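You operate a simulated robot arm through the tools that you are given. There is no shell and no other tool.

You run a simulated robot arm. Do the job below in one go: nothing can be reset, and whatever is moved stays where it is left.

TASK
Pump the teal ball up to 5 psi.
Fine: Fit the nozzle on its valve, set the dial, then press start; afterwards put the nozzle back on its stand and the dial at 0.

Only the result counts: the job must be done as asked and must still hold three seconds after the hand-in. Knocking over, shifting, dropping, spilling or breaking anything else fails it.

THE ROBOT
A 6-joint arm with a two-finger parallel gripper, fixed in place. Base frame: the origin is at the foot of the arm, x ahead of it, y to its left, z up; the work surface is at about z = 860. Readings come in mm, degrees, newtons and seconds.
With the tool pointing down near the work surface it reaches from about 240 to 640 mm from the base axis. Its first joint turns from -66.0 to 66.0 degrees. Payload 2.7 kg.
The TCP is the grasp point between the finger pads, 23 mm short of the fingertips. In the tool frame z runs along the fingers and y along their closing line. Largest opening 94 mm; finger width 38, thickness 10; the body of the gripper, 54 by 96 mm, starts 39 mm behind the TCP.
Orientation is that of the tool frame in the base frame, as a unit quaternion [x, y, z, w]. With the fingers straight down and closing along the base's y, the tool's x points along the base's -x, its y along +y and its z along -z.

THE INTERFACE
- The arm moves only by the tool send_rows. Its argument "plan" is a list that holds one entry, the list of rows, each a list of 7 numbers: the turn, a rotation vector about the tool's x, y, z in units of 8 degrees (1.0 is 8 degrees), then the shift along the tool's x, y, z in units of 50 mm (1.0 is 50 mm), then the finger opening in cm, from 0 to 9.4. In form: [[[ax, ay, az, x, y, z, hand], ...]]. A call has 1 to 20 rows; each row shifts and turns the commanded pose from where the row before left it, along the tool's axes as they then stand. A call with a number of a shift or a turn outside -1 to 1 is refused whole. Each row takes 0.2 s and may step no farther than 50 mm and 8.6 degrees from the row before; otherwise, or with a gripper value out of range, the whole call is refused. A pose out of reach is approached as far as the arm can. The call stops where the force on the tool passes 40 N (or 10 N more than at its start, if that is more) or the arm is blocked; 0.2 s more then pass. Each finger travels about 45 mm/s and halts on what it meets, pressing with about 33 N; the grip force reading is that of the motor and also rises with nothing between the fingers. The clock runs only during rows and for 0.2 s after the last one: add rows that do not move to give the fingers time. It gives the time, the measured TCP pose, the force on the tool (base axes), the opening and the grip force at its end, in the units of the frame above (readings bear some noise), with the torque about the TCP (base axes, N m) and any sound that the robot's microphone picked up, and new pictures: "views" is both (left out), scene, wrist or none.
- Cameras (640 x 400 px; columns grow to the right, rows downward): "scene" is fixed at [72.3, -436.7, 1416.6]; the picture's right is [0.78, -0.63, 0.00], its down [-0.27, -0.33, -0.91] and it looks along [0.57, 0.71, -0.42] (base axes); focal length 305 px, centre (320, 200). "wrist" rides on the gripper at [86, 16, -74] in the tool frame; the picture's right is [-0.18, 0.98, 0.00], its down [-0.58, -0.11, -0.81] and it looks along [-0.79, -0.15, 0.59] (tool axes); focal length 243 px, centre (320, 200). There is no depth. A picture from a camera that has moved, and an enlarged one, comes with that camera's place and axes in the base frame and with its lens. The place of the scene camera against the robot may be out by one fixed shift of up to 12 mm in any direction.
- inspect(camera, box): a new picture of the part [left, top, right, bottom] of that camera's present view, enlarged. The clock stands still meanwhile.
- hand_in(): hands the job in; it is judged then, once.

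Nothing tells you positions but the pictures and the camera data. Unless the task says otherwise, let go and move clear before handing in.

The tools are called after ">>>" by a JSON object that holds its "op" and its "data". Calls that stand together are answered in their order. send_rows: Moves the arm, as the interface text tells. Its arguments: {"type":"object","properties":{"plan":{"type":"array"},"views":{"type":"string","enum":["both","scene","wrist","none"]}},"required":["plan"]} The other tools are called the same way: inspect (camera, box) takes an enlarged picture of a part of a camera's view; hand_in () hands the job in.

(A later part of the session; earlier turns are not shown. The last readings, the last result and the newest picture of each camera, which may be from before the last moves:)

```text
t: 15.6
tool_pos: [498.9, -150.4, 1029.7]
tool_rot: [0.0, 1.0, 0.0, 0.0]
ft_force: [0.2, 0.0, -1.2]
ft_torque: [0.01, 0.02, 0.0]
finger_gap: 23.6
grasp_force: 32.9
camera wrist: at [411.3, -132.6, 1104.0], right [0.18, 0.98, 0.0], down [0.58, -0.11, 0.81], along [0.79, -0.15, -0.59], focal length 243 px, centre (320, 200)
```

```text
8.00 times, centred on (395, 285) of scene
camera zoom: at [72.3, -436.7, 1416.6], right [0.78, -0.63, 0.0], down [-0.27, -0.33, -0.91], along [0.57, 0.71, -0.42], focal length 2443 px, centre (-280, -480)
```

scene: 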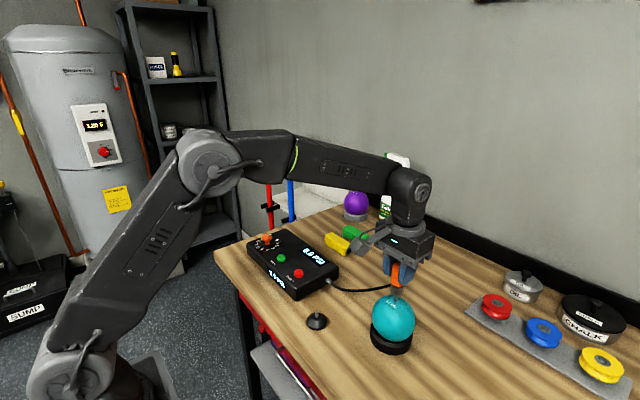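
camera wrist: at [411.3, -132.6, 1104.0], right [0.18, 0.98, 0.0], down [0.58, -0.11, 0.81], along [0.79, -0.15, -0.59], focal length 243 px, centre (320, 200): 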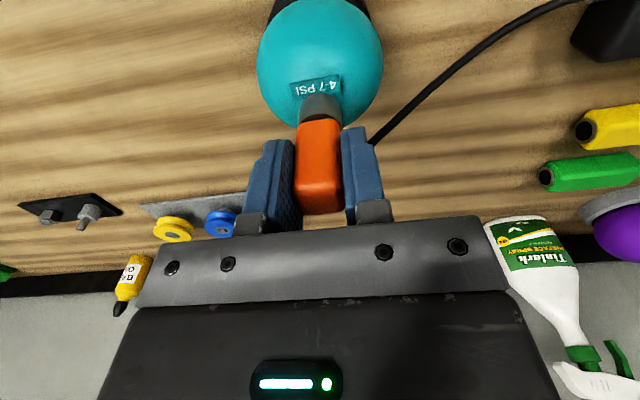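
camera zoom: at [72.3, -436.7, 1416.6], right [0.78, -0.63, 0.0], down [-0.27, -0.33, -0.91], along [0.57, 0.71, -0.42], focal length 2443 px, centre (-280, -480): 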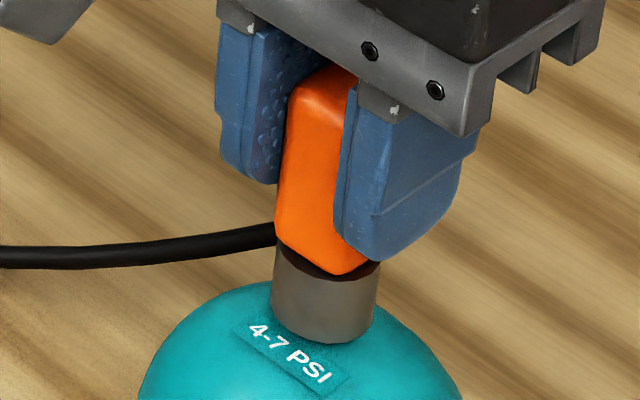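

>>> {"op": "send_rows", "data": {"plan": [[[0, 0, 0, 0, 0, 0.02, 0.5], [0, 0, 0, 0, 0, 0.02, 0.5], [0, 0, 0, 0, 0, 0.02, 0.5], [0, 0, 0, 0, 0, 0, 0.5]]], "views": "wrist"}}

>>> {"op": "inspect", "data": {"camera": "scene", "box": [375, 260, 415, 310]}}

```text
t: 16.6
tool_pos: [499.4, -149.6, 1026.6]
tool_rot: [0.0, 1.0, -0.001, 0.0]
ft_force: [0.9, -0.3, -0.9]
ft_torque: [0.0, -0.03, 0.0]
finger_gap: 23.4
grasp_force: 33.4
camera wrist: at [411.6, -132.6, 1101.0], right [0.18, 0.98, 0.0], down [0.58, -0.11, 0.81], along [0.79, -0.15, -0.59], focal length 243 px, centre (320, 200)
```

wrist: 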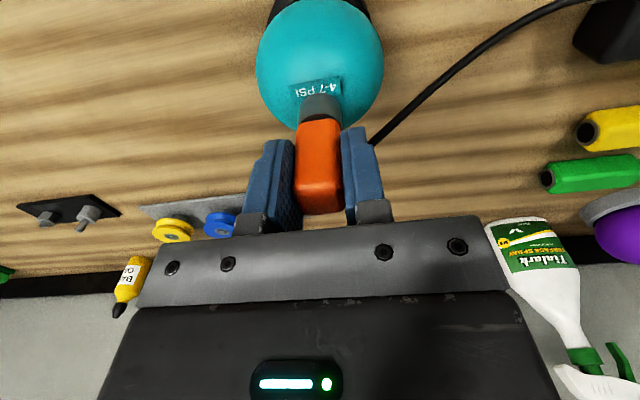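

```text
8.00 times, centred on (395, 285) of scene
camera zoom: at [72.3, -436.7, 1416.6], right [0.78, -0.63, 0.0], down [-0.27, -0.33, -0.91], along [0.57, 0.71, -0.42], focal length 2443 px, centre (-280, -480)
```

zoom: 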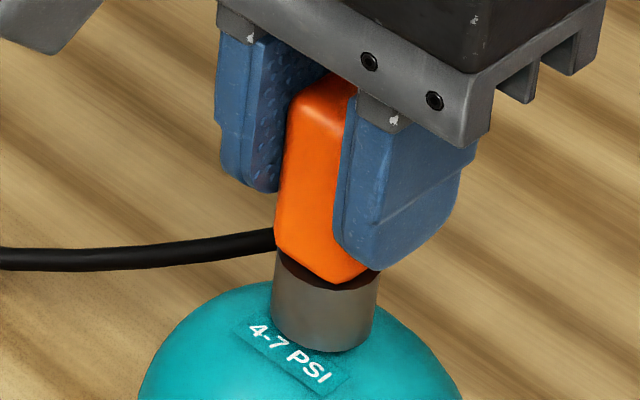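

>>> {"op": "send_rows", "data": {"plan": [[[0, 0, 0, 0, 0, 0.02, 0.5], [0, 0, 0, 0, 0, 0.02, 0.5], [0, 0, 0, 0, 0, 0, 0.5]]], "views": "wrist"}}

>>> {"op": "inspect", "data": {"camera": "scene", "box": [375, 260, 415, 310]}}

```text
t: 17.4
tool_pos: [497.4, -149.9, 1025.8]
tool_rot: [0.001, 1.0, 0.001, 0.001]
ft_force: [0.6, -0.3, -0.5]
ft_torque: [0.04, 0.02, 0.02]
finger_gap: 23.4
grasp_force: 33.4
camera wrist: at [411.2, -132.3, 1099.8], right [0.18, 0.98, 0.0], down [0.58, -0.11, 0.81], along [0.79, -0.15, -0.59], focal length 243 px, centre (320, 200)
```

wrist: 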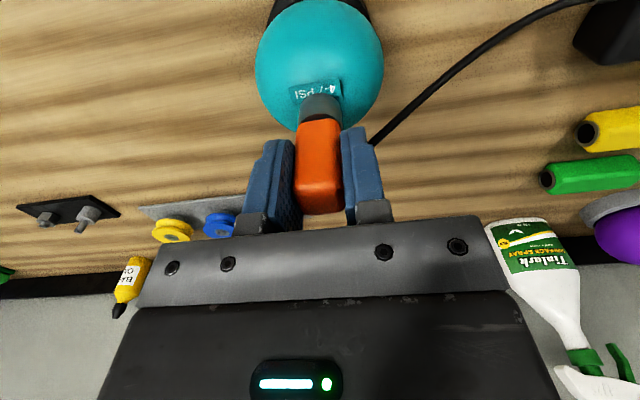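

```text
8.00 times, centred on (395, 285) of scene
camera zoom: at [72.3, -436.7, 1416.6], right [0.78, -0.63, 0.0], down [-0.27, -0.33, -0.91], along [0.57, 0.71, -0.42], focal length 2443 px, centre (-280, -480)
```

zoom: 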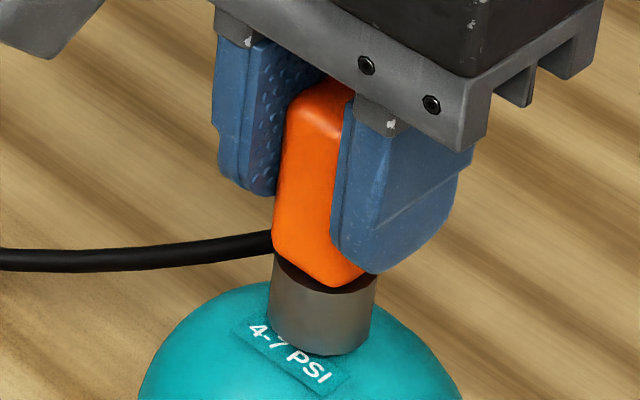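

>>> {"op": "send_rows", "data": {"plan": [[[0, 0, 0, 0, 0, 0.02, 0.5], [0, 0, 0, 0, 0, 0.02, 0.5], [0, 0, 0, 0, 0, 0, 0.5]]], "views": "wrist"}}

>>> {"op": "inspect", "data": {"camera": "scene", "box": [365, 260, 425, 360]}}

>>> {"op": "inspect", "data": {"camera": "wrist", "box": [240, 0, 400, 150]}}

```text
t: 18.2
tool_pos: [498.9, -149.4, 1023.6]
tool_rot: [0.0, 1.0, 0.0, 0.0]
ft_force: [-0.7, 0.0, 1.4]
ft_torque: [0.0, 0.08, 0.02]
finger_gap: 23.6
grasp_force: 32.8
camera wrist: at [411.4, -132.7, 1097.3], right [0.18, 0.98, 0.0], down [0.58, -0.11, 0.81], along [0.79, -0.15, -0.59], focal length 243 px, centre (320, 200)
```

wrist: 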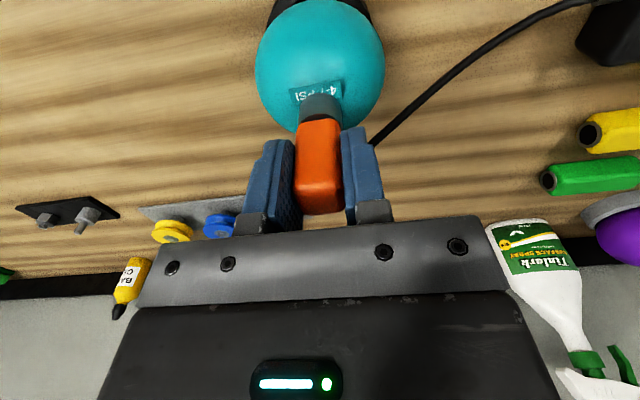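

```text
4.00 times, centred on (395, 310) of scene
camera zoom: at [72.3, -436.7, 1416.6], right [0.78, -0.63, 0.0], down [-0.27, -0.33, -0.91], along [0.57, 0.71, -0.42], focal length 1222 px, centre (20, -240)
```

zoom: 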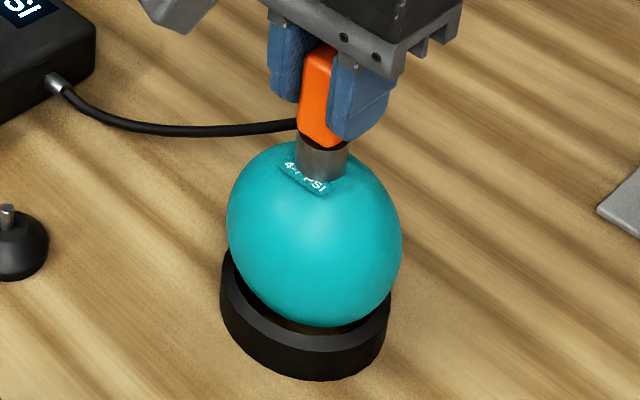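

```text
2.67 times, centred on (320, 75) of wrist
camera zoom: at [411.4, -132.7, 1097.3], right [0.18, 0.98, 0.0], down [0.58, -0.11, 0.81], along [0.79, -0.15, -0.59], focal length 647 px, centre (320, 533)
```

zoom: 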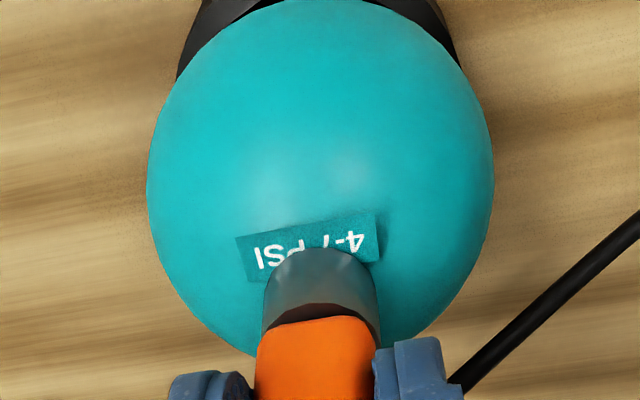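

>>> {"op": "send_rows", "data": {"plan": [[[0, 0, 0, 0, 0, 0.02, 0.5], [0, 0, 0, 0, 0, 0, 0.5]]], "views": "wrist"}}

>>> {"op": "inspect", "data": {"camera": "scene", "box": [375, 260, 415, 310]}}

```text
t: 18.8
tool_pos: [498.3, -149.1, 1023.5]
tool_rot: [0.001, 1.0, 0.0, 0.001]
ft_force: [-2.0, -0.5, 9.5]
ft_torque: [-0.1, 0.09, 0.0]
finger_gap: 23.7
grasp_force: 33.3
camera wrist: at [411.3, -132.6, 1097.1], right [0.18, 0.98, 0.0], down [0.58, -0.11, 0.81], along [0.79, -0.15, -0.59], focal length 243 px, centre (320, 200)
```

wrist: 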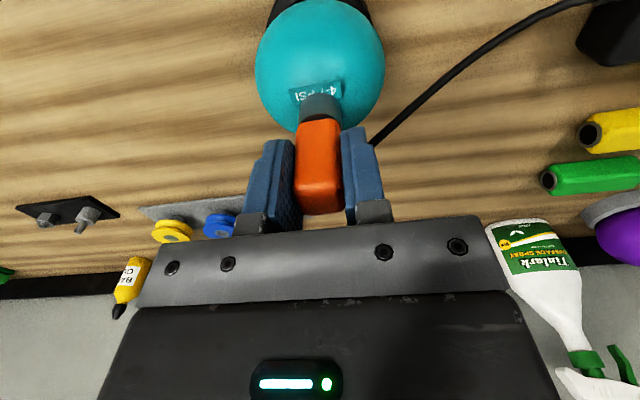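

```text
8.00 times, centred on (395, 285) of scene
camera zoom: at [72.1, -436.7, 1416.6], right [0.78, -0.63, 0.0], down [-0.27, -0.33, -0.91], along [0.57, 0.71, -0.42], focal length 2443 px, centre (-280, -480)
```

zoom: 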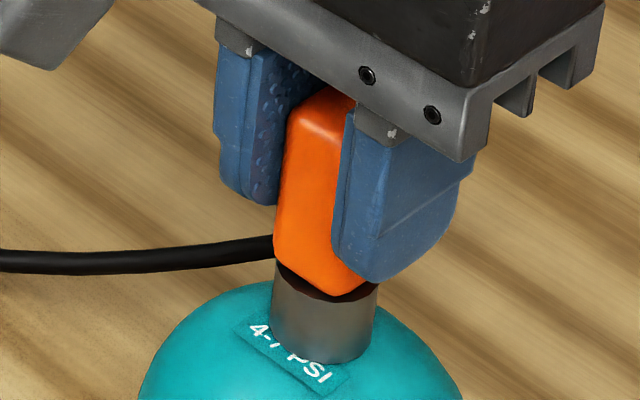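

The socket has met the ball (9.5 N upward at about z 1022). I'll press one more millimetre to make sure it is seated.

>>> {"op": "send_rows", "data": {"plan": [[[0, 0, 0, 0, 0, 0.02, 0.5], [0, 0, 0, 0, 0, 0, 0.5], [0, 0, 0, 0, 0, 0, 0.5]]], "views": "wrist"}}

>>> {"op": "inspect", "data": {"camera": "scene", "box": [375, 260, 415, 310]}}

```text
t: 19.6
tool_pos: [499.1, -147.5, 1021.9]
tool_rot: [0.0, 1.0, -0.001, 0.002]
ft_force: [-3.9, -4.7, 23.8]
ft_torque: [-0.26, 0.24, -0.02]
finger_gap: 23.5
grasp_force: 32.6
camera wrist: at [411.2, -132.2, 1096.7], right [0.18, 0.98, 0.0], down [0.58, -0.11, 0.81], along [0.79, -0.15, -0.59], focal length 243 px, centre (320, 200)
```

wrist: 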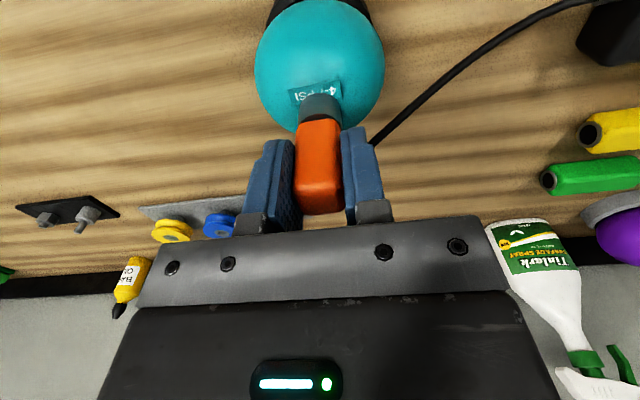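

```text
8.00 times, centred on (395, 285) of scene
camera zoom: at [71.8, -436.7, 1416.6], right [0.78, -0.63, 0.0], down [-0.27, -0.33, -0.91], along [0.57, 0.71, -0.42], focal length 2443 px, centre (-280, -480)
```

zoom: 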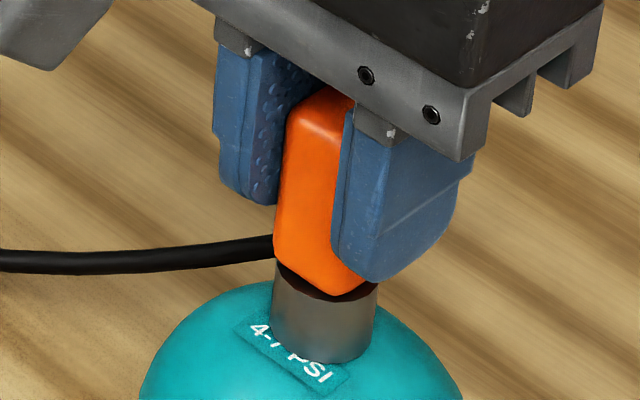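

It is firmly seated. I'll take off the press and open the fingers slightly to see if the nozzle holds on its own.

>>> {"op": "send_rows", "data": {"plan": [[[0, 0, 0, 0, 0, -0.02, 0.5], [0, 0, 0, 0, 0, -0.016, 0.5], [0, 0, 0, 0, 0, 0, 1.5], [0, 0, 0, 0, 0, 0, 2.4], [0, 0, 0, 0, 0, 0, 2.6], [0, 0, 0, 0, 0, 0, 2.8], [0, 0, 0, 0, 0, 0, 3.2], [0, 0, 0, 0, 0, 0, 3.6], [0, 0, 0, 0, 0, 0, 3.6]]]}}

>>> {"op": "inspect", "data": {"camera": "scene", "box": [375, 260, 415, 310]}}

>>> {"op": "inspect", "data": {"camera": "wrist", "box": [240, 60, 400, 230]}}

```text
t: 21.6
tool_pos: [499.3, -149.6, 1022.6]
tool_rot: [0.0, 1.0, 0.0, 0.0]
ft_force: [-0.4, 0.2, 0.0]
ft_torque: [0.02, 0.01, 0.01]
finger_gap: 36.1
grasp_force: 0.0
camera wrist: at [411.9, -131.9, 1096.9], right [0.18, 0.98, 0.0], down [0.58, -0.11, 0.81], along [0.79, -0.15, -0.59], focal length 243 px, centre (320, 200)
```

scene: 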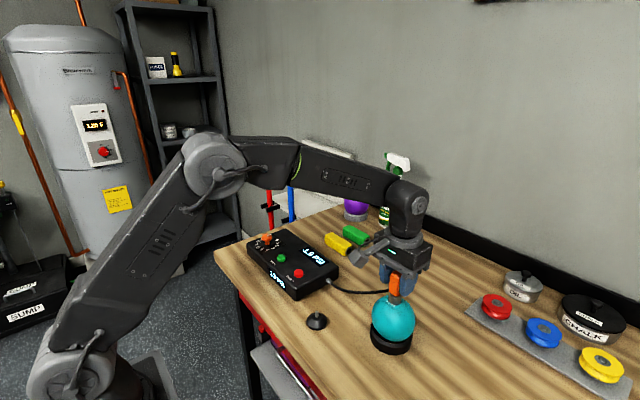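
wrist: 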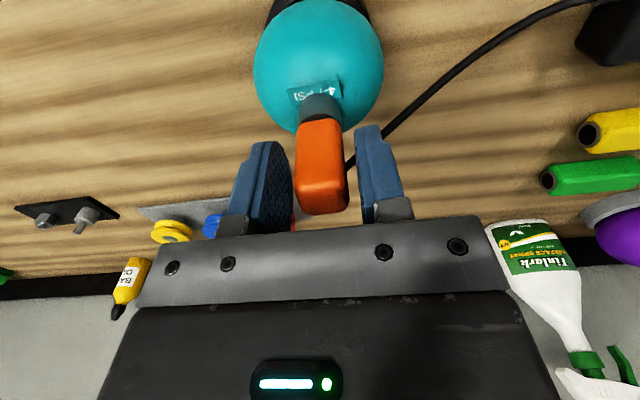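

```text
8.00 times, centred on (395, 285) of scene
camera zoom: at [72.3, -436.7, 1416.6], right [0.78, -0.63, 0.0], down [-0.27, -0.33, -0.91], along [0.57, 0.71, -0.42], focal length 2443 px, centre (-280, -480)
```

zoom: 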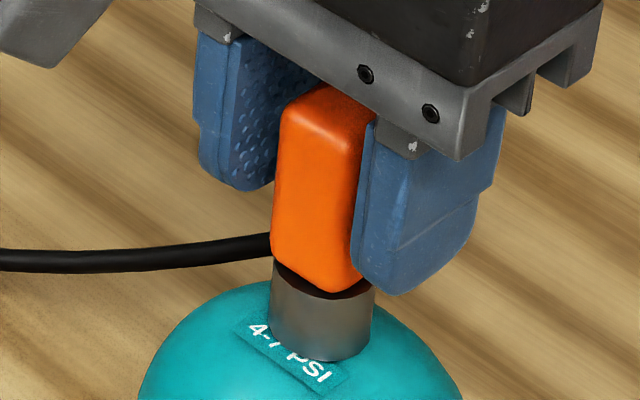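

```text
2.35 times, centred on (320, 145) of wrist
camera zoom: at [411.9, -131.9, 1096.9], right [0.18, 0.98, 0.0], down [0.58, -0.11, 0.81], along [0.79, -0.15, -0.59], focal length 571 px, centre (320, 329)
```

zoom: 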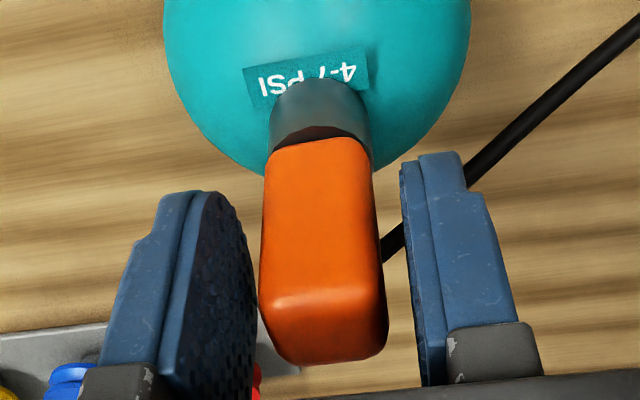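

The nozzle stays on the valve and the display seems to have changed. I'll check the reading.

>>> {"op": "inspect", "data": {"camera": "scene", "box": [240, 225, 345, 305]}}

```text
5.00 times, centred on (292, 265) of scene
camera zoom: at [72.3, -436.7, 1416.6], right [0.78, -0.63, 0.0], down [-0.27, -0.33, -0.91], along [0.57, 0.71, -0.42], focal length 1527 px, centre (458, -125)
```

zoom: 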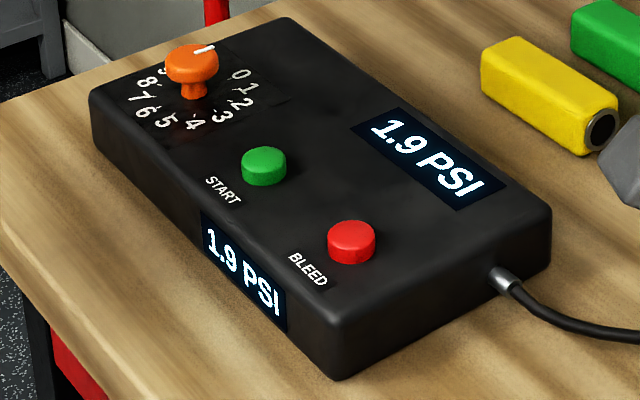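

The gauge shows 1.9 PSI, so the nozzle is connected. I'll rise straight up off the handle with the fingers slightly wider, watching the force.

>>> {"op": "send_rows", "data": {"plan": [[[0, 0, 0, 0, 0, -0.1, 3.6], [0, 0, 0, 0, 0, -0.2, 3.6], [0, 0, 0, 0, 0, -0.3, 3.6], [0, 0, 0, 0, 0, -0.4, 3.6], [0, 0, 0, 0, 0, -0.5, 3.6], [0, 0, 0, 0, 0, -0.5, 3.6], [0, 0, 0, 0, 0, 0, 3.6]]]}}

>>> {"op": "inspect", "data": {"camera": "wrist", "box": [240, 0, 440, 180]}}

>>> {"op": "inspect", "data": {"camera": "scene", "box": [320, 260, 440, 360]}}

```text
t: 23.2
tool_pos: [499.1, -148.1, 1123.2]
tool_rot: [0.001, 1.0, -0.001, 0.0]
ft_force: [-0.3, -0.1, -0.2]
ft_torque: [-0.03, 0.0, -0.03]
finger_gap: 35.7
grasp_force: 0.1
camera wrist: at [411.0, -131.6, 1197.1], right [0.18, 0.98, 0.0], down [0.58, -0.11, 0.81], along [0.79, -0.15, -0.59], focal length 243 px, centre (320, 200)
```

scene: 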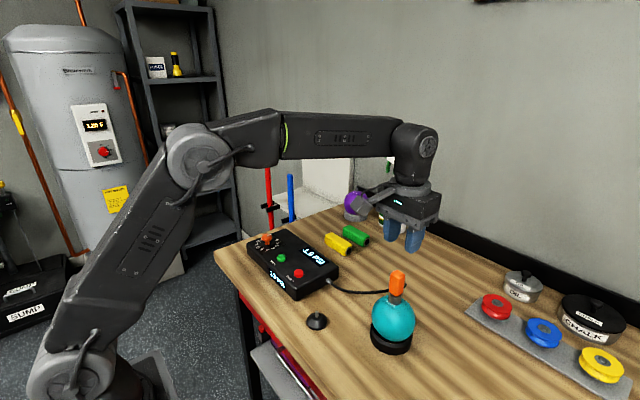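
wrist: 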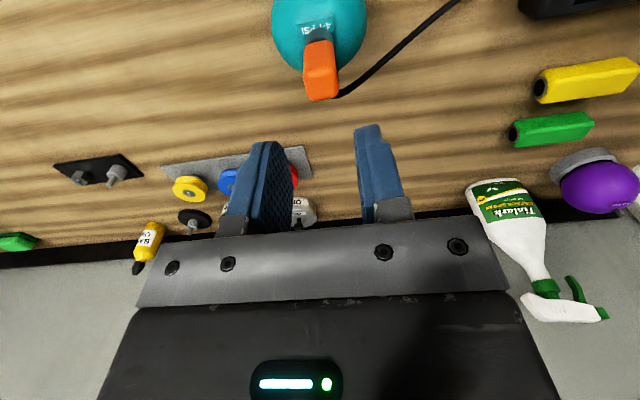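

```text
2.22 times, centred on (340, 90) of wrist
camera zoom: at [411.0, -131.6, 1197.1], right [0.18, 0.98, 0.0], down [0.58, -0.11, 0.81], along [0.79, -0.15, -0.59], focal length 539 px, centre (276, 444)
```

zoom: 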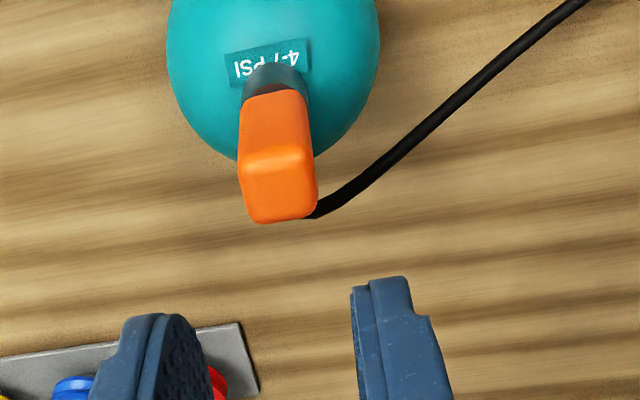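

```text
4.00 times, centred on (380, 310) of scene
camera zoom: at [72.3, -436.7, 1416.6], right [0.78, -0.63, 0.0], down [-0.27, -0.33, -0.91], along [0.57, 0.71, -0.42], focal length 1222 px, centre (80, -240)
```

zoom: 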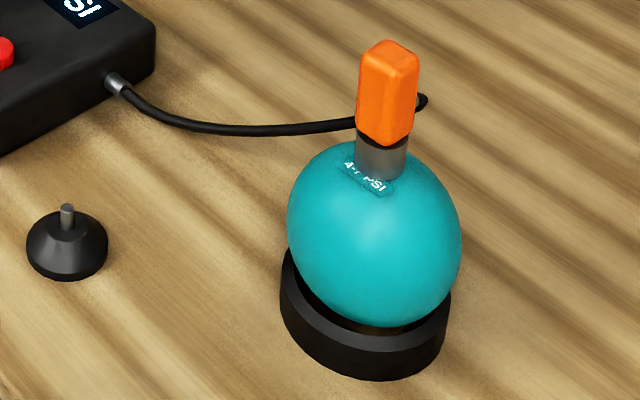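

The nozzle stands upright on the valve. I'll move high across to the dial for a close look before gripping it.

>>> {"op": "send_rows", "data": {"plan": [[[0, 0, 0, 0.2, 0.84, 0.04, 4.5], [0, 0, 0, 0.2, 0.84, 0.04, 5.0], [0, 0, 0, 0.2, 0.84, 0.04, 5.5], [0, 0, 0, 0.2, 0.84, 0.04, 6.0], [0, 0, 0, 0.2, 0.84, 0.04, 6.0], [0, 0, 0, 0.2, 0.84, 0.04, 6.0], [0, 0, 0, 0.2, 0.84, 0.04, 6.0], [0, 0, 0, 0.2, 0.84, 0.04, 6.0], [0, 0, 0, 0.2, 0.84, 0.04, 6.0], [0, 0, 0, 0.2, 0.84, 0.04, 6.0], [0, 0, 0, 0, 0, 0, 6.0]]]}}

>>> {"op": "inspect", "data": {"camera": "wrist", "box": [250, 20, 400, 150]}}

>>> {"op": "inspect", "data": {"camera": "scene", "box": [240, 215, 345, 305]}}

```text
t: 25.6
tool_pos: [399.5, 272.1, 1103.8]
tool_rot: [-0.001, 1.0, 0.0, 0.0]
ft_force: [-0.2, 1.2, 0.1]
ft_torque: [0.02, -0.01, -0.03]
finger_gap: 59.9
grasp_force: 0.0
camera wrist: at [311.8, 287.9, 1177.8], right [0.18, 0.98, 0.0], down [0.58, -0.11, 0.81], along [0.79, -0.15, -0.59], focal length 243 px, centre (320, 200)
```

scene: 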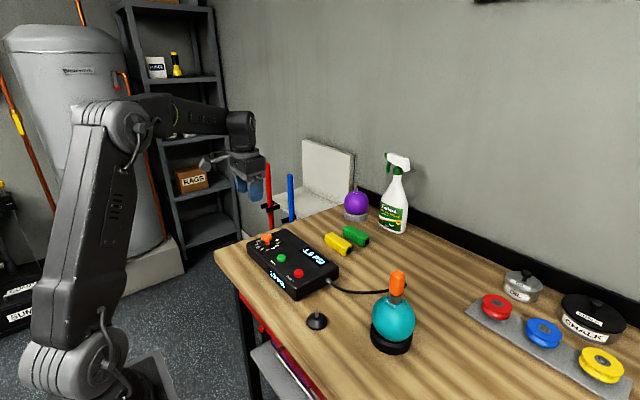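
wrist: 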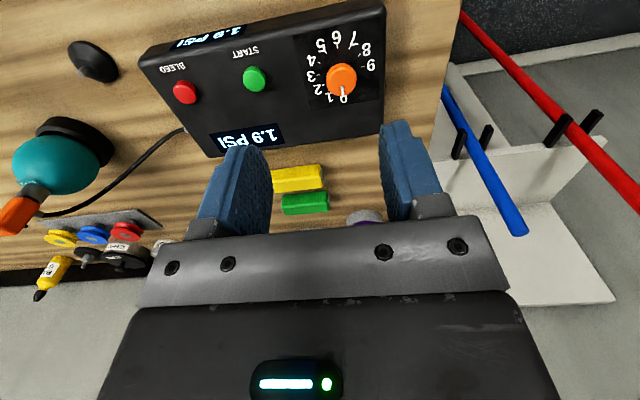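

```text
3.08 times, centred on (325, 85) of wrist
camera zoom: at [311.8, 287.9, 1177.8], right [0.18, 0.98, 0.0], down [0.58, -0.11, 0.81], along [0.79, -0.15, -0.59], focal length 746 px, centre (305, 554)
```

zoom: 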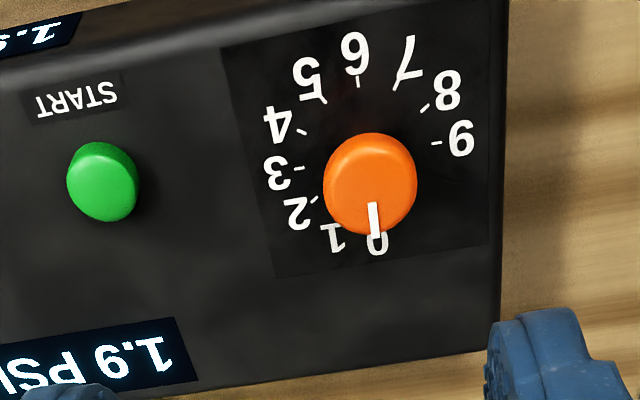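

```text
4.44 times, centred on (292, 260) of scene
camera zoom: at [72.3, -436.7, 1416.6], right [0.78, -0.63, 0.0], down [-0.27, -0.33, -0.91], along [0.57, 0.71, -0.42], focal length 1357 px, centre (442, -67)
```

zoom: 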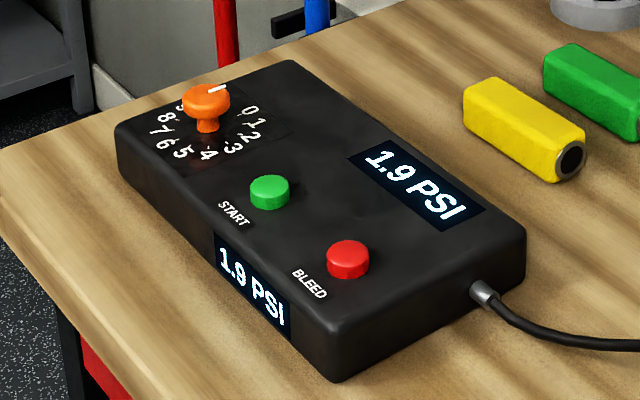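

The dial centre comes out near (446, 285.5), with the box top around z 904 and the knob about 32 mm wide. I'll move above it and come down partway to check the alignment.

>>> {"op": "send_rows", "data": {"plan": [[[0, 0, 0, -0.32, 0.093, 0.66, 6.0], [0, 0, 0, -0.32, 0.093, 0.66, 6.0], [0, 0, 0, -0.31, 0.094, 0.66, 6.0], [0, 0, 0, 0, 0, 0, 6.0]]]}}

>>> {"op": "inspect", "data": {"camera": "wrist", "box": [220, 40, 420, 200]}}

>>> {"op": "inspect", "data": {"camera": "scene", "box": [220, 190, 310, 270]}}

```text
t: 26.6
tool_pos: [444.9, 284.7, 1000.5]
tool_rot: [0.001, 1.0, 0.001, 0.0]
ft_force: [-0.9, -0.5, 0.2]
ft_torque: [-0.02, -0.02, 0.02]
finger_gap: 60.2
grasp_force: 0.1
camera wrist: at [357.7, 302.2, 1075.9], right [0.18, 0.98, 0.0], down [0.58, -0.11, 0.81], along [0.79, -0.15, -0.59], focal length 243 px, centre (320, 200)
```

scene: 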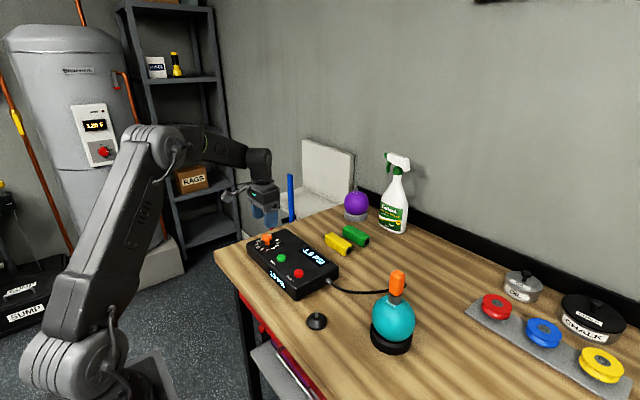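
wrist: 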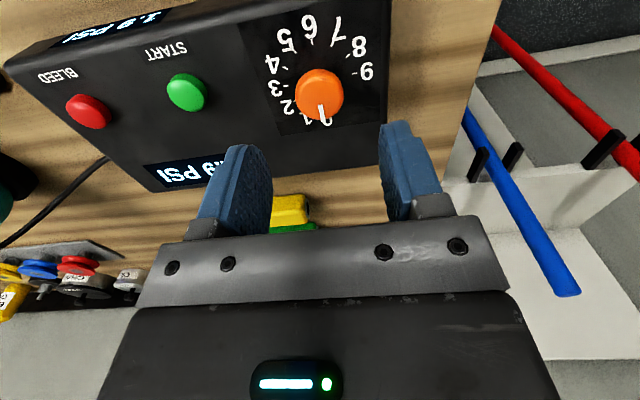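

```text
2.50 times, centred on (320, 120) of wrist
camera zoom: at [357.7, 302.2, 1075.9], right [0.18, 0.98, 0.0], down [0.58, -0.11, 0.81], along [0.79, -0.15, -0.59], focal length 606 px, centre (320, 400)
```

zoom: 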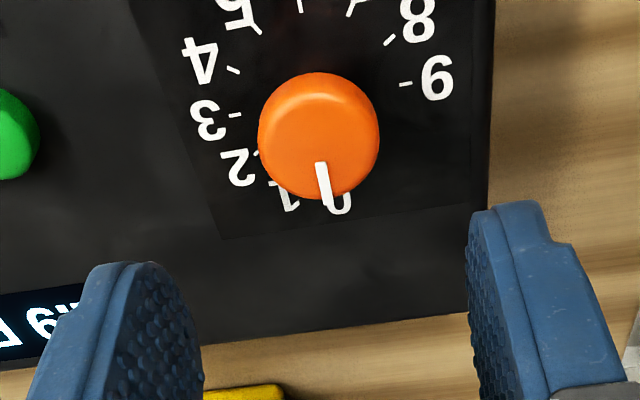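

```text
5.00 times, centred on (265, 230) of scene
camera zoom: at [72.3, -436.7, 1416.6], right [0.78, -0.63, 0.0], down [-0.27, -0.33, -0.91], along [0.57, 0.71, -0.42], focal length 1527 px, centre (595, 50)
```

zoom: 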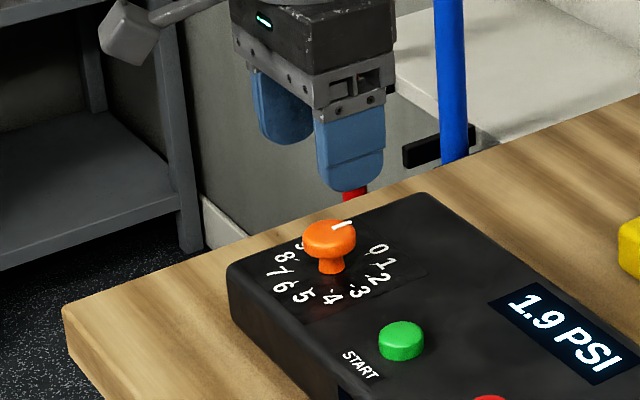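

The knob is centred sideways, but its forward position and height are less certain. I'll turn the gripper 80° counter-clockwise, which also sets up the 150° clockwise turn, so the camera can measure the other axis.

>>> {"op": "send_rows", "data": {"plan": [[[0, 0, -1, 0, 0, 0, 6.0], [0, 0, -1, 0, 0, 0, 6.0], [0, 0, -1, 0, 0, 0, 6.0], [0, 0, -1, 0, 0, 0, 6.0], [0, 0, -1, 0, 0, 0, 6.0], [0, 0, -1, 0, 0, 0, 6.0], [0, 0, -1, 0, 0, 0, 6.0], [0, 0, -1, 0, 0, 0, 6.0], [0, 0, -1, 0, 0, 0, 6.0], [0, 0, -1, 0, 0, 0, 6.0], [0, 0, 0, 0, 0, 0, 6.0]]]}}

>>> {"op": "inspect", "data": {"camera": "wrist", "box": [220, 40, 420, 200]}}

```text
t: 29.0
tool_pos: [446.2, 285.2, 1003.1]
tool_rot: [-0.643, 0.766, 0.0, 0.0]
ft_force: [-0.5, 0.8, -0.2]
ft_torque: [0.01, 0.03, 0.0]
finger_gap: 60.0
grasp_force: 0.0
camera wrist: at [415.0, 202.7, 1078.0], right [-0.94, 0.35, 0.0], down [0.21, 0.55, 0.81], along [0.28, 0.75, -0.59], focal length 243 px, centre (320, 200)
```

scene: 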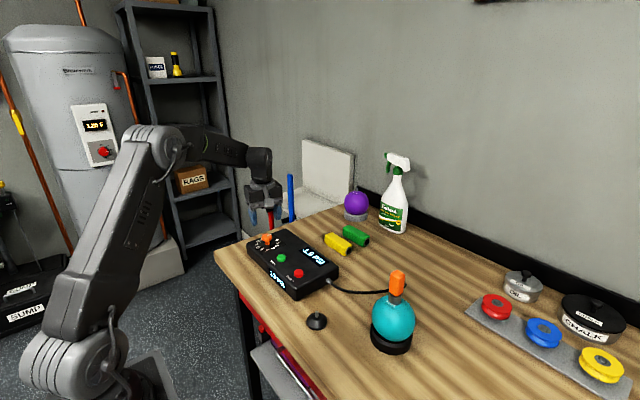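
wrist: 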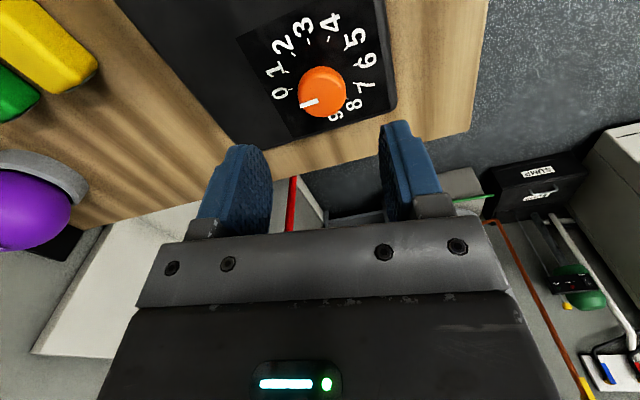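

```text
2.50 times, centred on (320, 120) of wrist
camera zoom: at [415.0, 202.7, 1078.0], right [-0.94, 0.35, 0.0], down [0.21, 0.55, 0.81], along [0.28, 0.75, -0.59], focal length 606 px, centre (320, 400)
```

zoom: 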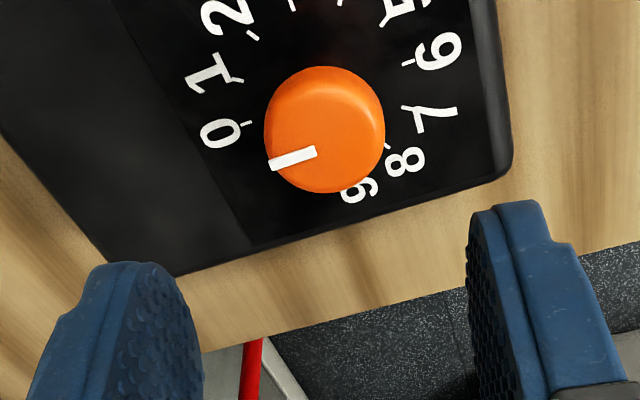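

From this side the knob is about 1.5 mm off along x, so I'll correct for that and lower around it to about z 940.

>>> {"op": "send_rows", "data": {"plan": [[[0, 0, 0, 0, 0.03, 0.42, 6.0], [0, 0, 0, 0, 0, 0.42, 6.0], [0, 0, 0, 0, 0, 0.42, 6.0], [0, 0, 0, 0, 0, 0, 6.0]]]}}

>>> {"op": "inspect", "data": {"camera": "wrist", "box": [220, 80, 420, 230]}}

>>> {"op": "inspect", "data": {"camera": "scene", "box": [220, 190, 310, 270]}}

```text
t: 30.0
tool_pos: [445.6, 285.0, 940.8]
tool_rot: [-0.643, 0.766, -0.001, 0.0]
ft_force: [0.1, 0.2, -0.5]
ft_torque: [-0.01, -0.02, 0.02]
finger_gap: 59.9
grasp_force: 0.0
camera wrist: at [413.8, 203.2, 1015.0], right [-0.94, 0.35, 0.0], down [0.21, 0.55, 0.81], along [0.28, 0.75, -0.59], focal length 243 px, centre (320, 200)
```

scene: 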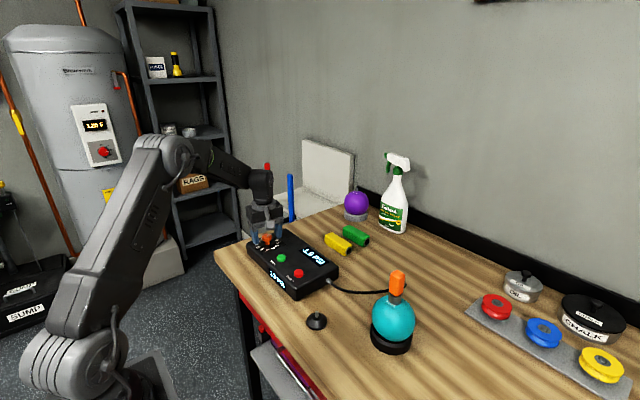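
wrist: 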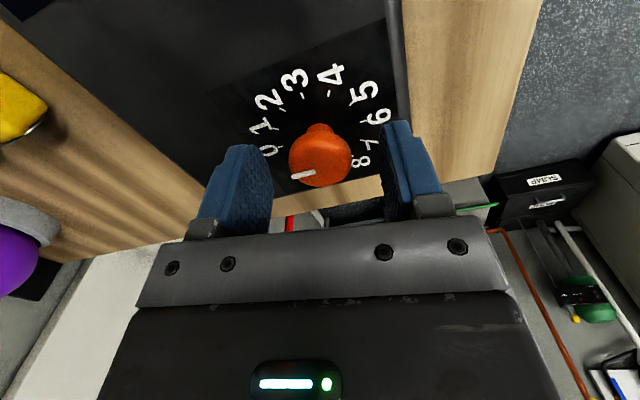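

```text
2.67 times, centred on (320, 155) of wrist
camera zoom: at [413.8, 203.2, 1015.0], right [-0.94, 0.35, 0.0], down [0.21, 0.55, 0.81], along [0.28, 0.75, -0.59], focal length 647 px, centre (320, 320)
```

zoom: 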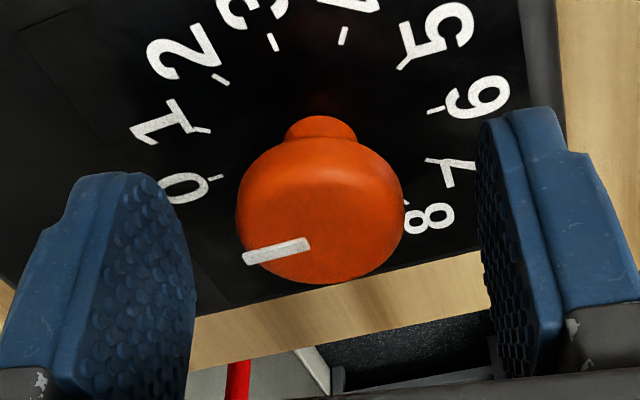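

```text
5.00 times, centred on (265, 230) of scene
camera zoom: at [72.3, -436.7, 1416.6], right [0.78, -0.63, 0.0], down [-0.27, -0.33, -0.91], along [0.57, 0.71, -0.42], focal length 1527 px, centre (595, 50)
```

zoom: 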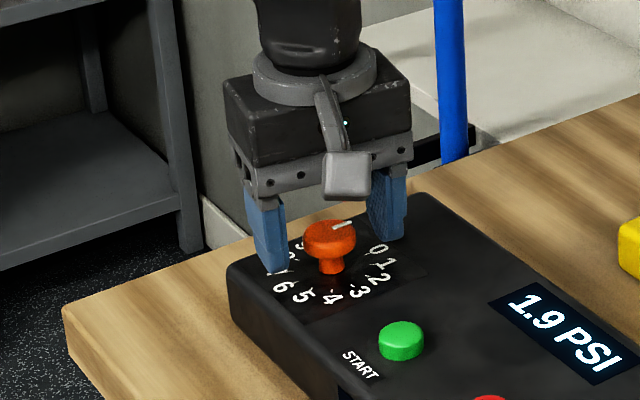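

The knob is centred between the fingers, its top near z 928 and the plate near 904. I'll go down 7 mm more and close on the knob.

>>> {"op": "send_rows", "data": {"plan": [[[0, 0, 0, 0, 0, 0.07, 6.0], [0, 0, 0, 0, 0, 0.07, 6.0], [0, 0, 0, 0, 0, 0, 6.0], [0, 0, 0, 0, 0, 0, 5.0], [0, 0, 0, 0, 0, 0, 4.0], [0, 0, 0, 0, 0, 0, 3.4], [0, 0, 0, 0, 0, 0, 2.8], [0, 0, 0, 0, 0, 0, 2.0], [0, 0, 0, 0, 0, 0, 1.5]]]}}

>>> {"op": "inspect", "data": {"camera": "wrist", "box": [220, 80, 420, 230]}}

>>> {"op": "inspect", "data": {"camera": "scene", "box": [220, 190, 310, 270]}}

```text
t: 32.0
tool_pos: [446.4, 285.3, 933.4]
tool_rot: [-0.643, 0.766, 0.0, 0.0]
ft_force: [3.8, -1.3, -2.1]
ft_torque: [0.08, -0.13, 0.0]
finger_gap: 31.2
grasp_force: 44.7
camera wrist: at [413.7, 203.5, 1008.1], right [-0.94, 0.35, 0.0], down [0.21, 0.55, 0.81], along [0.28, 0.75, -0.59], focal length 243 px, centre (320, 200)
```

scene: 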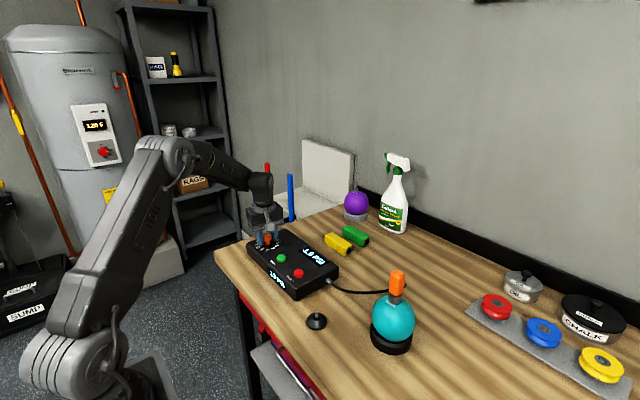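
wrist: 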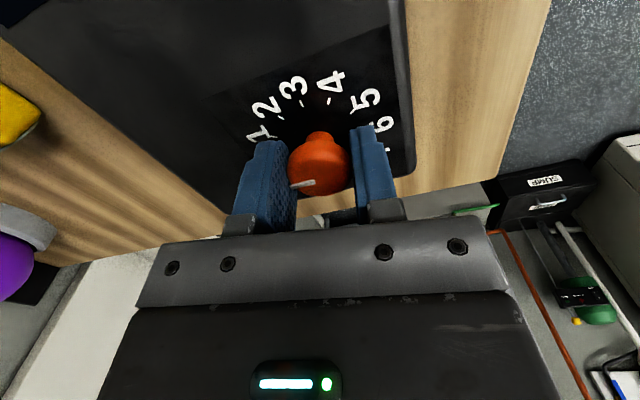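

```text
2.67 times, centred on (320, 155) of wrist
camera zoom: at [413.7, 203.5, 1008.1], right [-0.94, 0.35, 0.0], down [0.21, 0.55, 0.81], along [0.28, 0.75, -0.59], focal length 647 px, centre (320, 320)
```

zoom: 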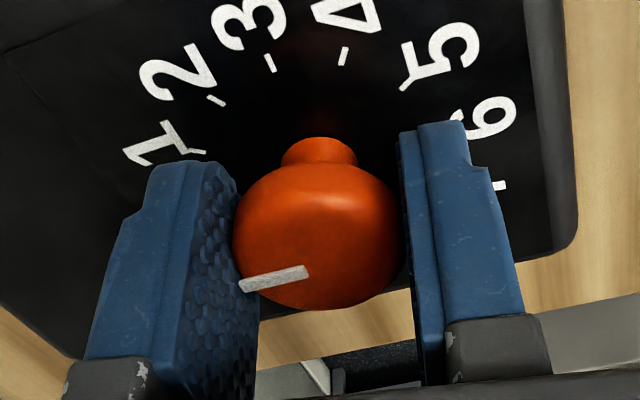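

```text
5.00 times, centred on (265, 230) of scene
camera zoom: at [72.4, -436.7, 1416.6], right [0.78, -0.63, 0.0], down [-0.27, -0.33, -0.91], along [0.57, 0.71, -0.42], focal length 1527 px, centre (595, 50)
```

zoom: 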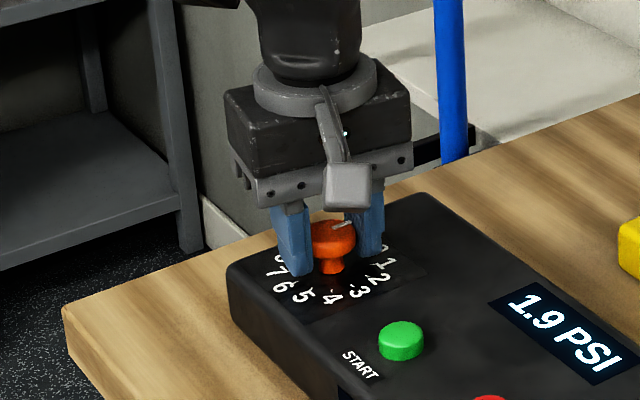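

The knob is gripped (gap 31.2 mm). I'll turn it about 30° clockwise first to check that it follows.

>>> {"op": "send_rows", "data": {"plan": [[[0, 0, 0.5, 0, 0, 0, 1.5], [0, 0, 0.75, 0, 0, 0, 1.5], [0, 0, 0.75, 0, 0, 0, 1.5], [0, 0, 0.75, 0, 0, 0, 1.5], [0, 0, 0.5, 0, 0, 0, 1.5], [0, 0, 0.5, 0, 0, 0, 1.5], [0, 0, 0, 0, 0, 0, 1.5]]]}}

>>> {"op": "inspect", "data": {"camera": "scene", "box": [220, 190, 350, 300]}}

>>> {"op": "inspect", "data": {"camera": "wrist", "box": [220, 60, 420, 230]}}

```text
t: 33.6
tool_pos: [444.9, 285.5, 933.8]
tool_rot: [-0.422, 0.907, 0.0, 0.0]
ft_force: [12.7, 2.6, -1.7]
ft_torque: [-0.33, 0.23, 0.01]
finger_gap: 31.3
grasp_force: 44.6
camera wrist: at [376.8, 230.0, 1008.0], right [-0.63, 0.77, 0.0], down [0.46, 0.37, 0.81], along [0.62, 0.51, -0.59], focal length 243 px, centre (320, 200)
```

scene: 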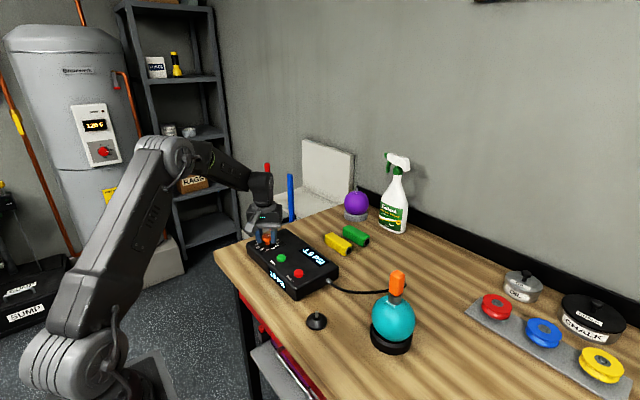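
wrist: 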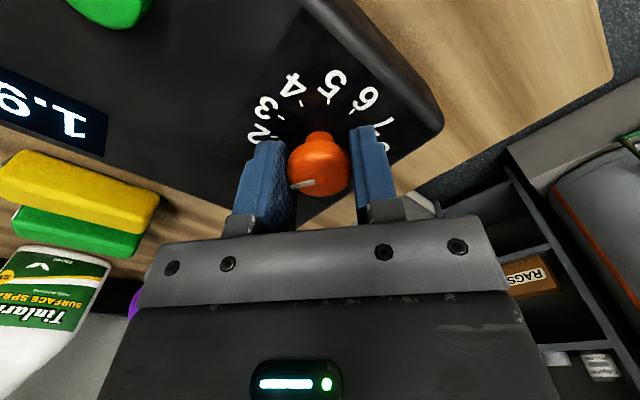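

```text
3.64 times, centred on (285, 245) of scene
camera zoom: at [72.7, -436.6, 1416.6], right [0.78, -0.63, 0.0], down [-0.27, -0.33, -0.91], along [0.57, 0.71, -0.42], focal length 1111 px, centre (447, 36)
```

zoom: 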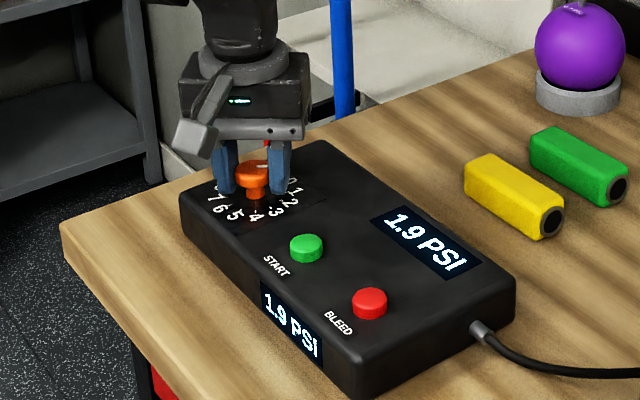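

```text
2.35 times, centred on (320, 145) of wrist
camera zoom: at [376.8, 230.0, 1008.0], right [-0.63, 0.77, 0.0], down [0.46, 0.37, 0.81], along [0.62, 0.51, -0.59], focal length 571 px, centre (320, 329)
```

zoom: 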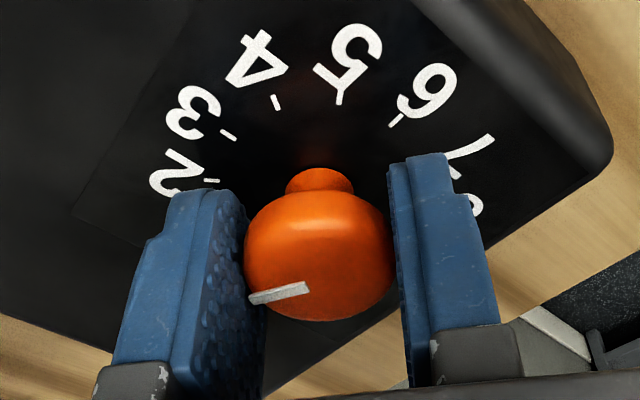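

The knob follows the turn, but the sideways force of 12.7 N in +x shows the grip centre is about 1 mm short of the axis. I'll nudge it to relax that.

>>> {"op": "send_rows", "data": {"plan": [[[0, 0, 0, -0.016, -0.013, 0, 1.5], [0, 0, 0, 0, 0, 0, 1.5]]], "views": "none"}}

```text
t: 34.2
tool_pos: [445.8, 284.2, 932.2]
tool_rot: [-0.423, 0.906, 0.0, -0.001]
ft_force: [-2.5, -3.4, 3.6]
ft_torque: [1.04, -0.58, -0.04]
finger_gap: 31.4
grasp_force: 45.3
```

>>> {"op": "send_rows", "data": {"plan": [[[0, 0, 0.75, 0, 0, 0, 1.5], [0, 0, 0.75, 0, 0, 0, 1.5], [0, 0, 0.75, 0, 0, 0, 1.5], [0, 0, 0.75, 0, 0, 0, 1.5], [0, 0, 0.75, 0, 0, 0, 1.5], [0, 0, 0, 0, 0, 0, 1.5]]], "views": "wrist"}}

>>> {"op": "inspect", "data": {"camera": "wrist", "box": [220, 60, 420, 230]}}

```text
t: 35.6
tool_pos: [446.3, 285.1, 933.0]
tool_rot: [-0.172, 0.985, 0.0, -0.001]
ft_force: [-8.5, 2.7, 4.9]
ft_torque: [-0.24, 0.55, 0.02]
finger_gap: 31.4
grasp_force: 45.2
camera wrist: at [358.3, 271.4, 1008.1], right [-0.16, 0.99, 0.0], down [0.58, 0.1, 0.81], along [0.8, 0.13, -0.59], focal length 243 px, centre (320, 200)
```

wrist: 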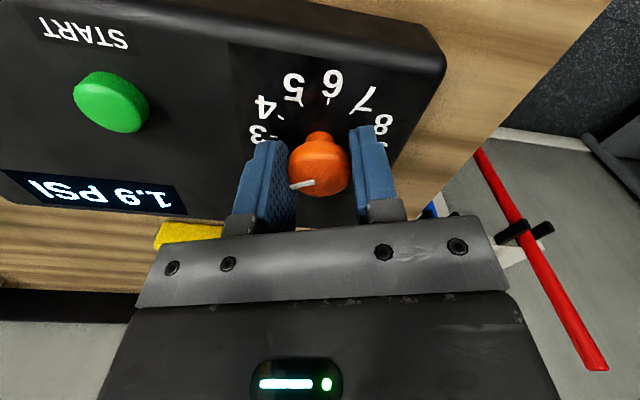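

```text
2.35 times, centred on (320, 145) of wrist
camera zoom: at [358.3, 271.4, 1008.1], right [-0.16, 0.99, 0.0], down [0.58, 0.1, 0.81], along [0.8, 0.13, -0.59], focal length 571 px, centre (320, 329)
```

zoom: 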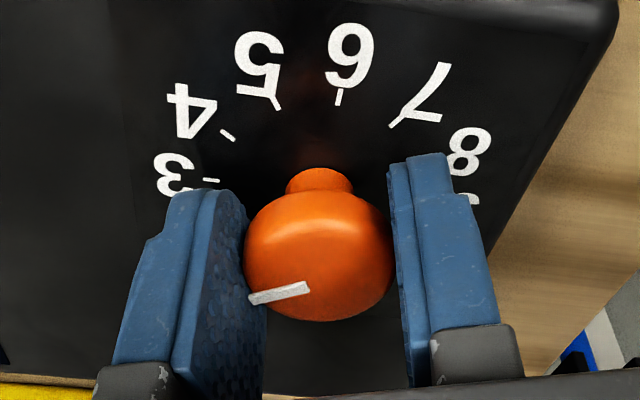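

>>> {"op": "send_rows", "data": {"plan": [[[0, 0, 0, 0.008, 0.006, 0, 1.5], [0, 0, 0.75, 0, 0, 0, 1.5], [0, 0, 0.75, 0, 0, 0, 1.5], [0, 0, 0.75, 0, 0, 0, 1.5], [0, 0, 0.75, 0, 0, 0, 1.5], [0, 0, 0.75, 0, 0, 0, 1.5], [0, 0, 0, 0, 0, 0, 1.5]]], "views": "none"}}

```text
t: 37.2
tool_pos: [445.2, 284.8, 934.1]
tool_rot: [0.088, 0.996, -0.001, 0.0]
ft_force: [-2.8, -2.8, -3.5]
ft_torque: [0.22, -0.46, 0.01]
finger_gap: 31.3
grasp_force: 44.9
```

>>> {"op": "send_rows", "data": {"plan": [[[0, 0, 0.75, 0, 0, 0, 1.5], [0, 0, 0.75, 0, 0, 0, 1.5], [0, 0, 0.75, 0, 0, 0, 1.5], [0, 0, 0.75, 0, 0, 0, 1.5], [0, 0, 0.75, 0, 0, 0, 1.5], [0, 0, 0, 0, 0, 0, 1.5]]], "views": "wrist"}}

>>> {"op": "inspect", "data": {"camera": "wrist", "box": [220, 60, 420, 230]}}

```text
t: 38.6
tool_pos: [444.4, 284.2, 933.9]
tool_rot: [0.343, 0.939, -0.001, 0.0]
ft_force: [-8.0, -16.0, 10.3]
ft_torque: [-0.02, 0.3, 0.0]
finger_gap: 31.4
grasp_force: 44.5
camera wrist: at [389.4, 353.5, 1007.9], right [0.77, 0.63, 0.0], down [0.38, -0.46, 0.81], along [0.51, -0.63, -0.59], focal length 243 px, centre (320, 200)
```

wrist: 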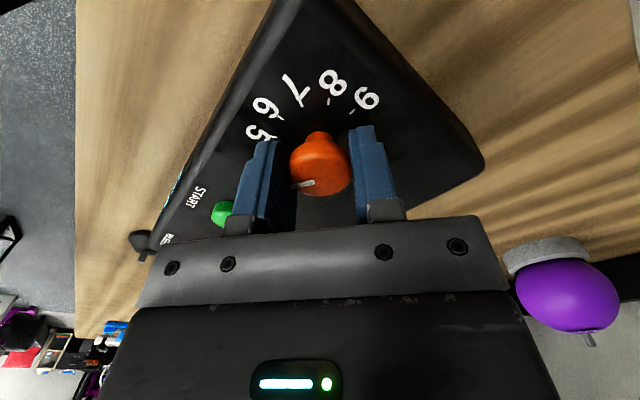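

```text
2.35 times, centred on (320, 145) of wrist
camera zoom: at [389.4, 353.5, 1007.9], right [0.77, 0.63, 0.0], down [0.38, -0.46, 0.81], along [0.51, -0.63, -0.59], focal length 571 px, centre (320, 329)
```

zoom: 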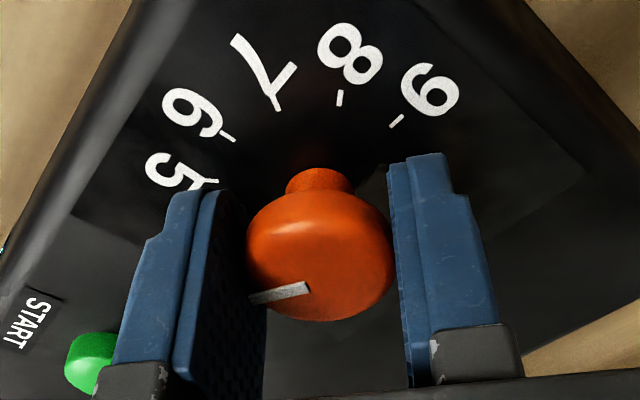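

>>> {"op": "send_rows", "data": {"plan": [[[0, 0, 0, -0.005, -0.02, -0.008, 1.5], [0, 0, 0, 0, 0, 0, 1.5]]], "views": "none"}}

```text
t: 39.2
tool_pos: [444.7, 284.4, 933.9]
tool_rot: [0.342, 0.94, 0.0, 0.001]
ft_force: [2.5, -9.7, 4.4]
ft_torque: [0.05, 0.32, 0.0]
finger_gap: 31.3
grasp_force: 44.8
```

>>> {"op": "send_rows", "data": {"plan": [[[0, 0, 0, -0.007, -0.008, -0.004, 1.5], [0, 0, 0.75, 0, 0, 0, 1.5], [0, 0, 0.75, 0, 0, 0, 1.5], [0, 0, 0.5, 0, 0, 0, 1.5], [0, 0, 0, 0, 0, 0, 1.5]]], "views": "none"}}

```text
t: 40.4
tool_pos: [446.5, 284.4, 933.7]
tool_rot: [0.471, 0.882, 0.0, 0.0]
ft_force: [0.0, 6.2, -3.8]
ft_torque: [-0.66, -0.48, 0.03]
finger_gap: 31.6
grasp_force: 45.1
```

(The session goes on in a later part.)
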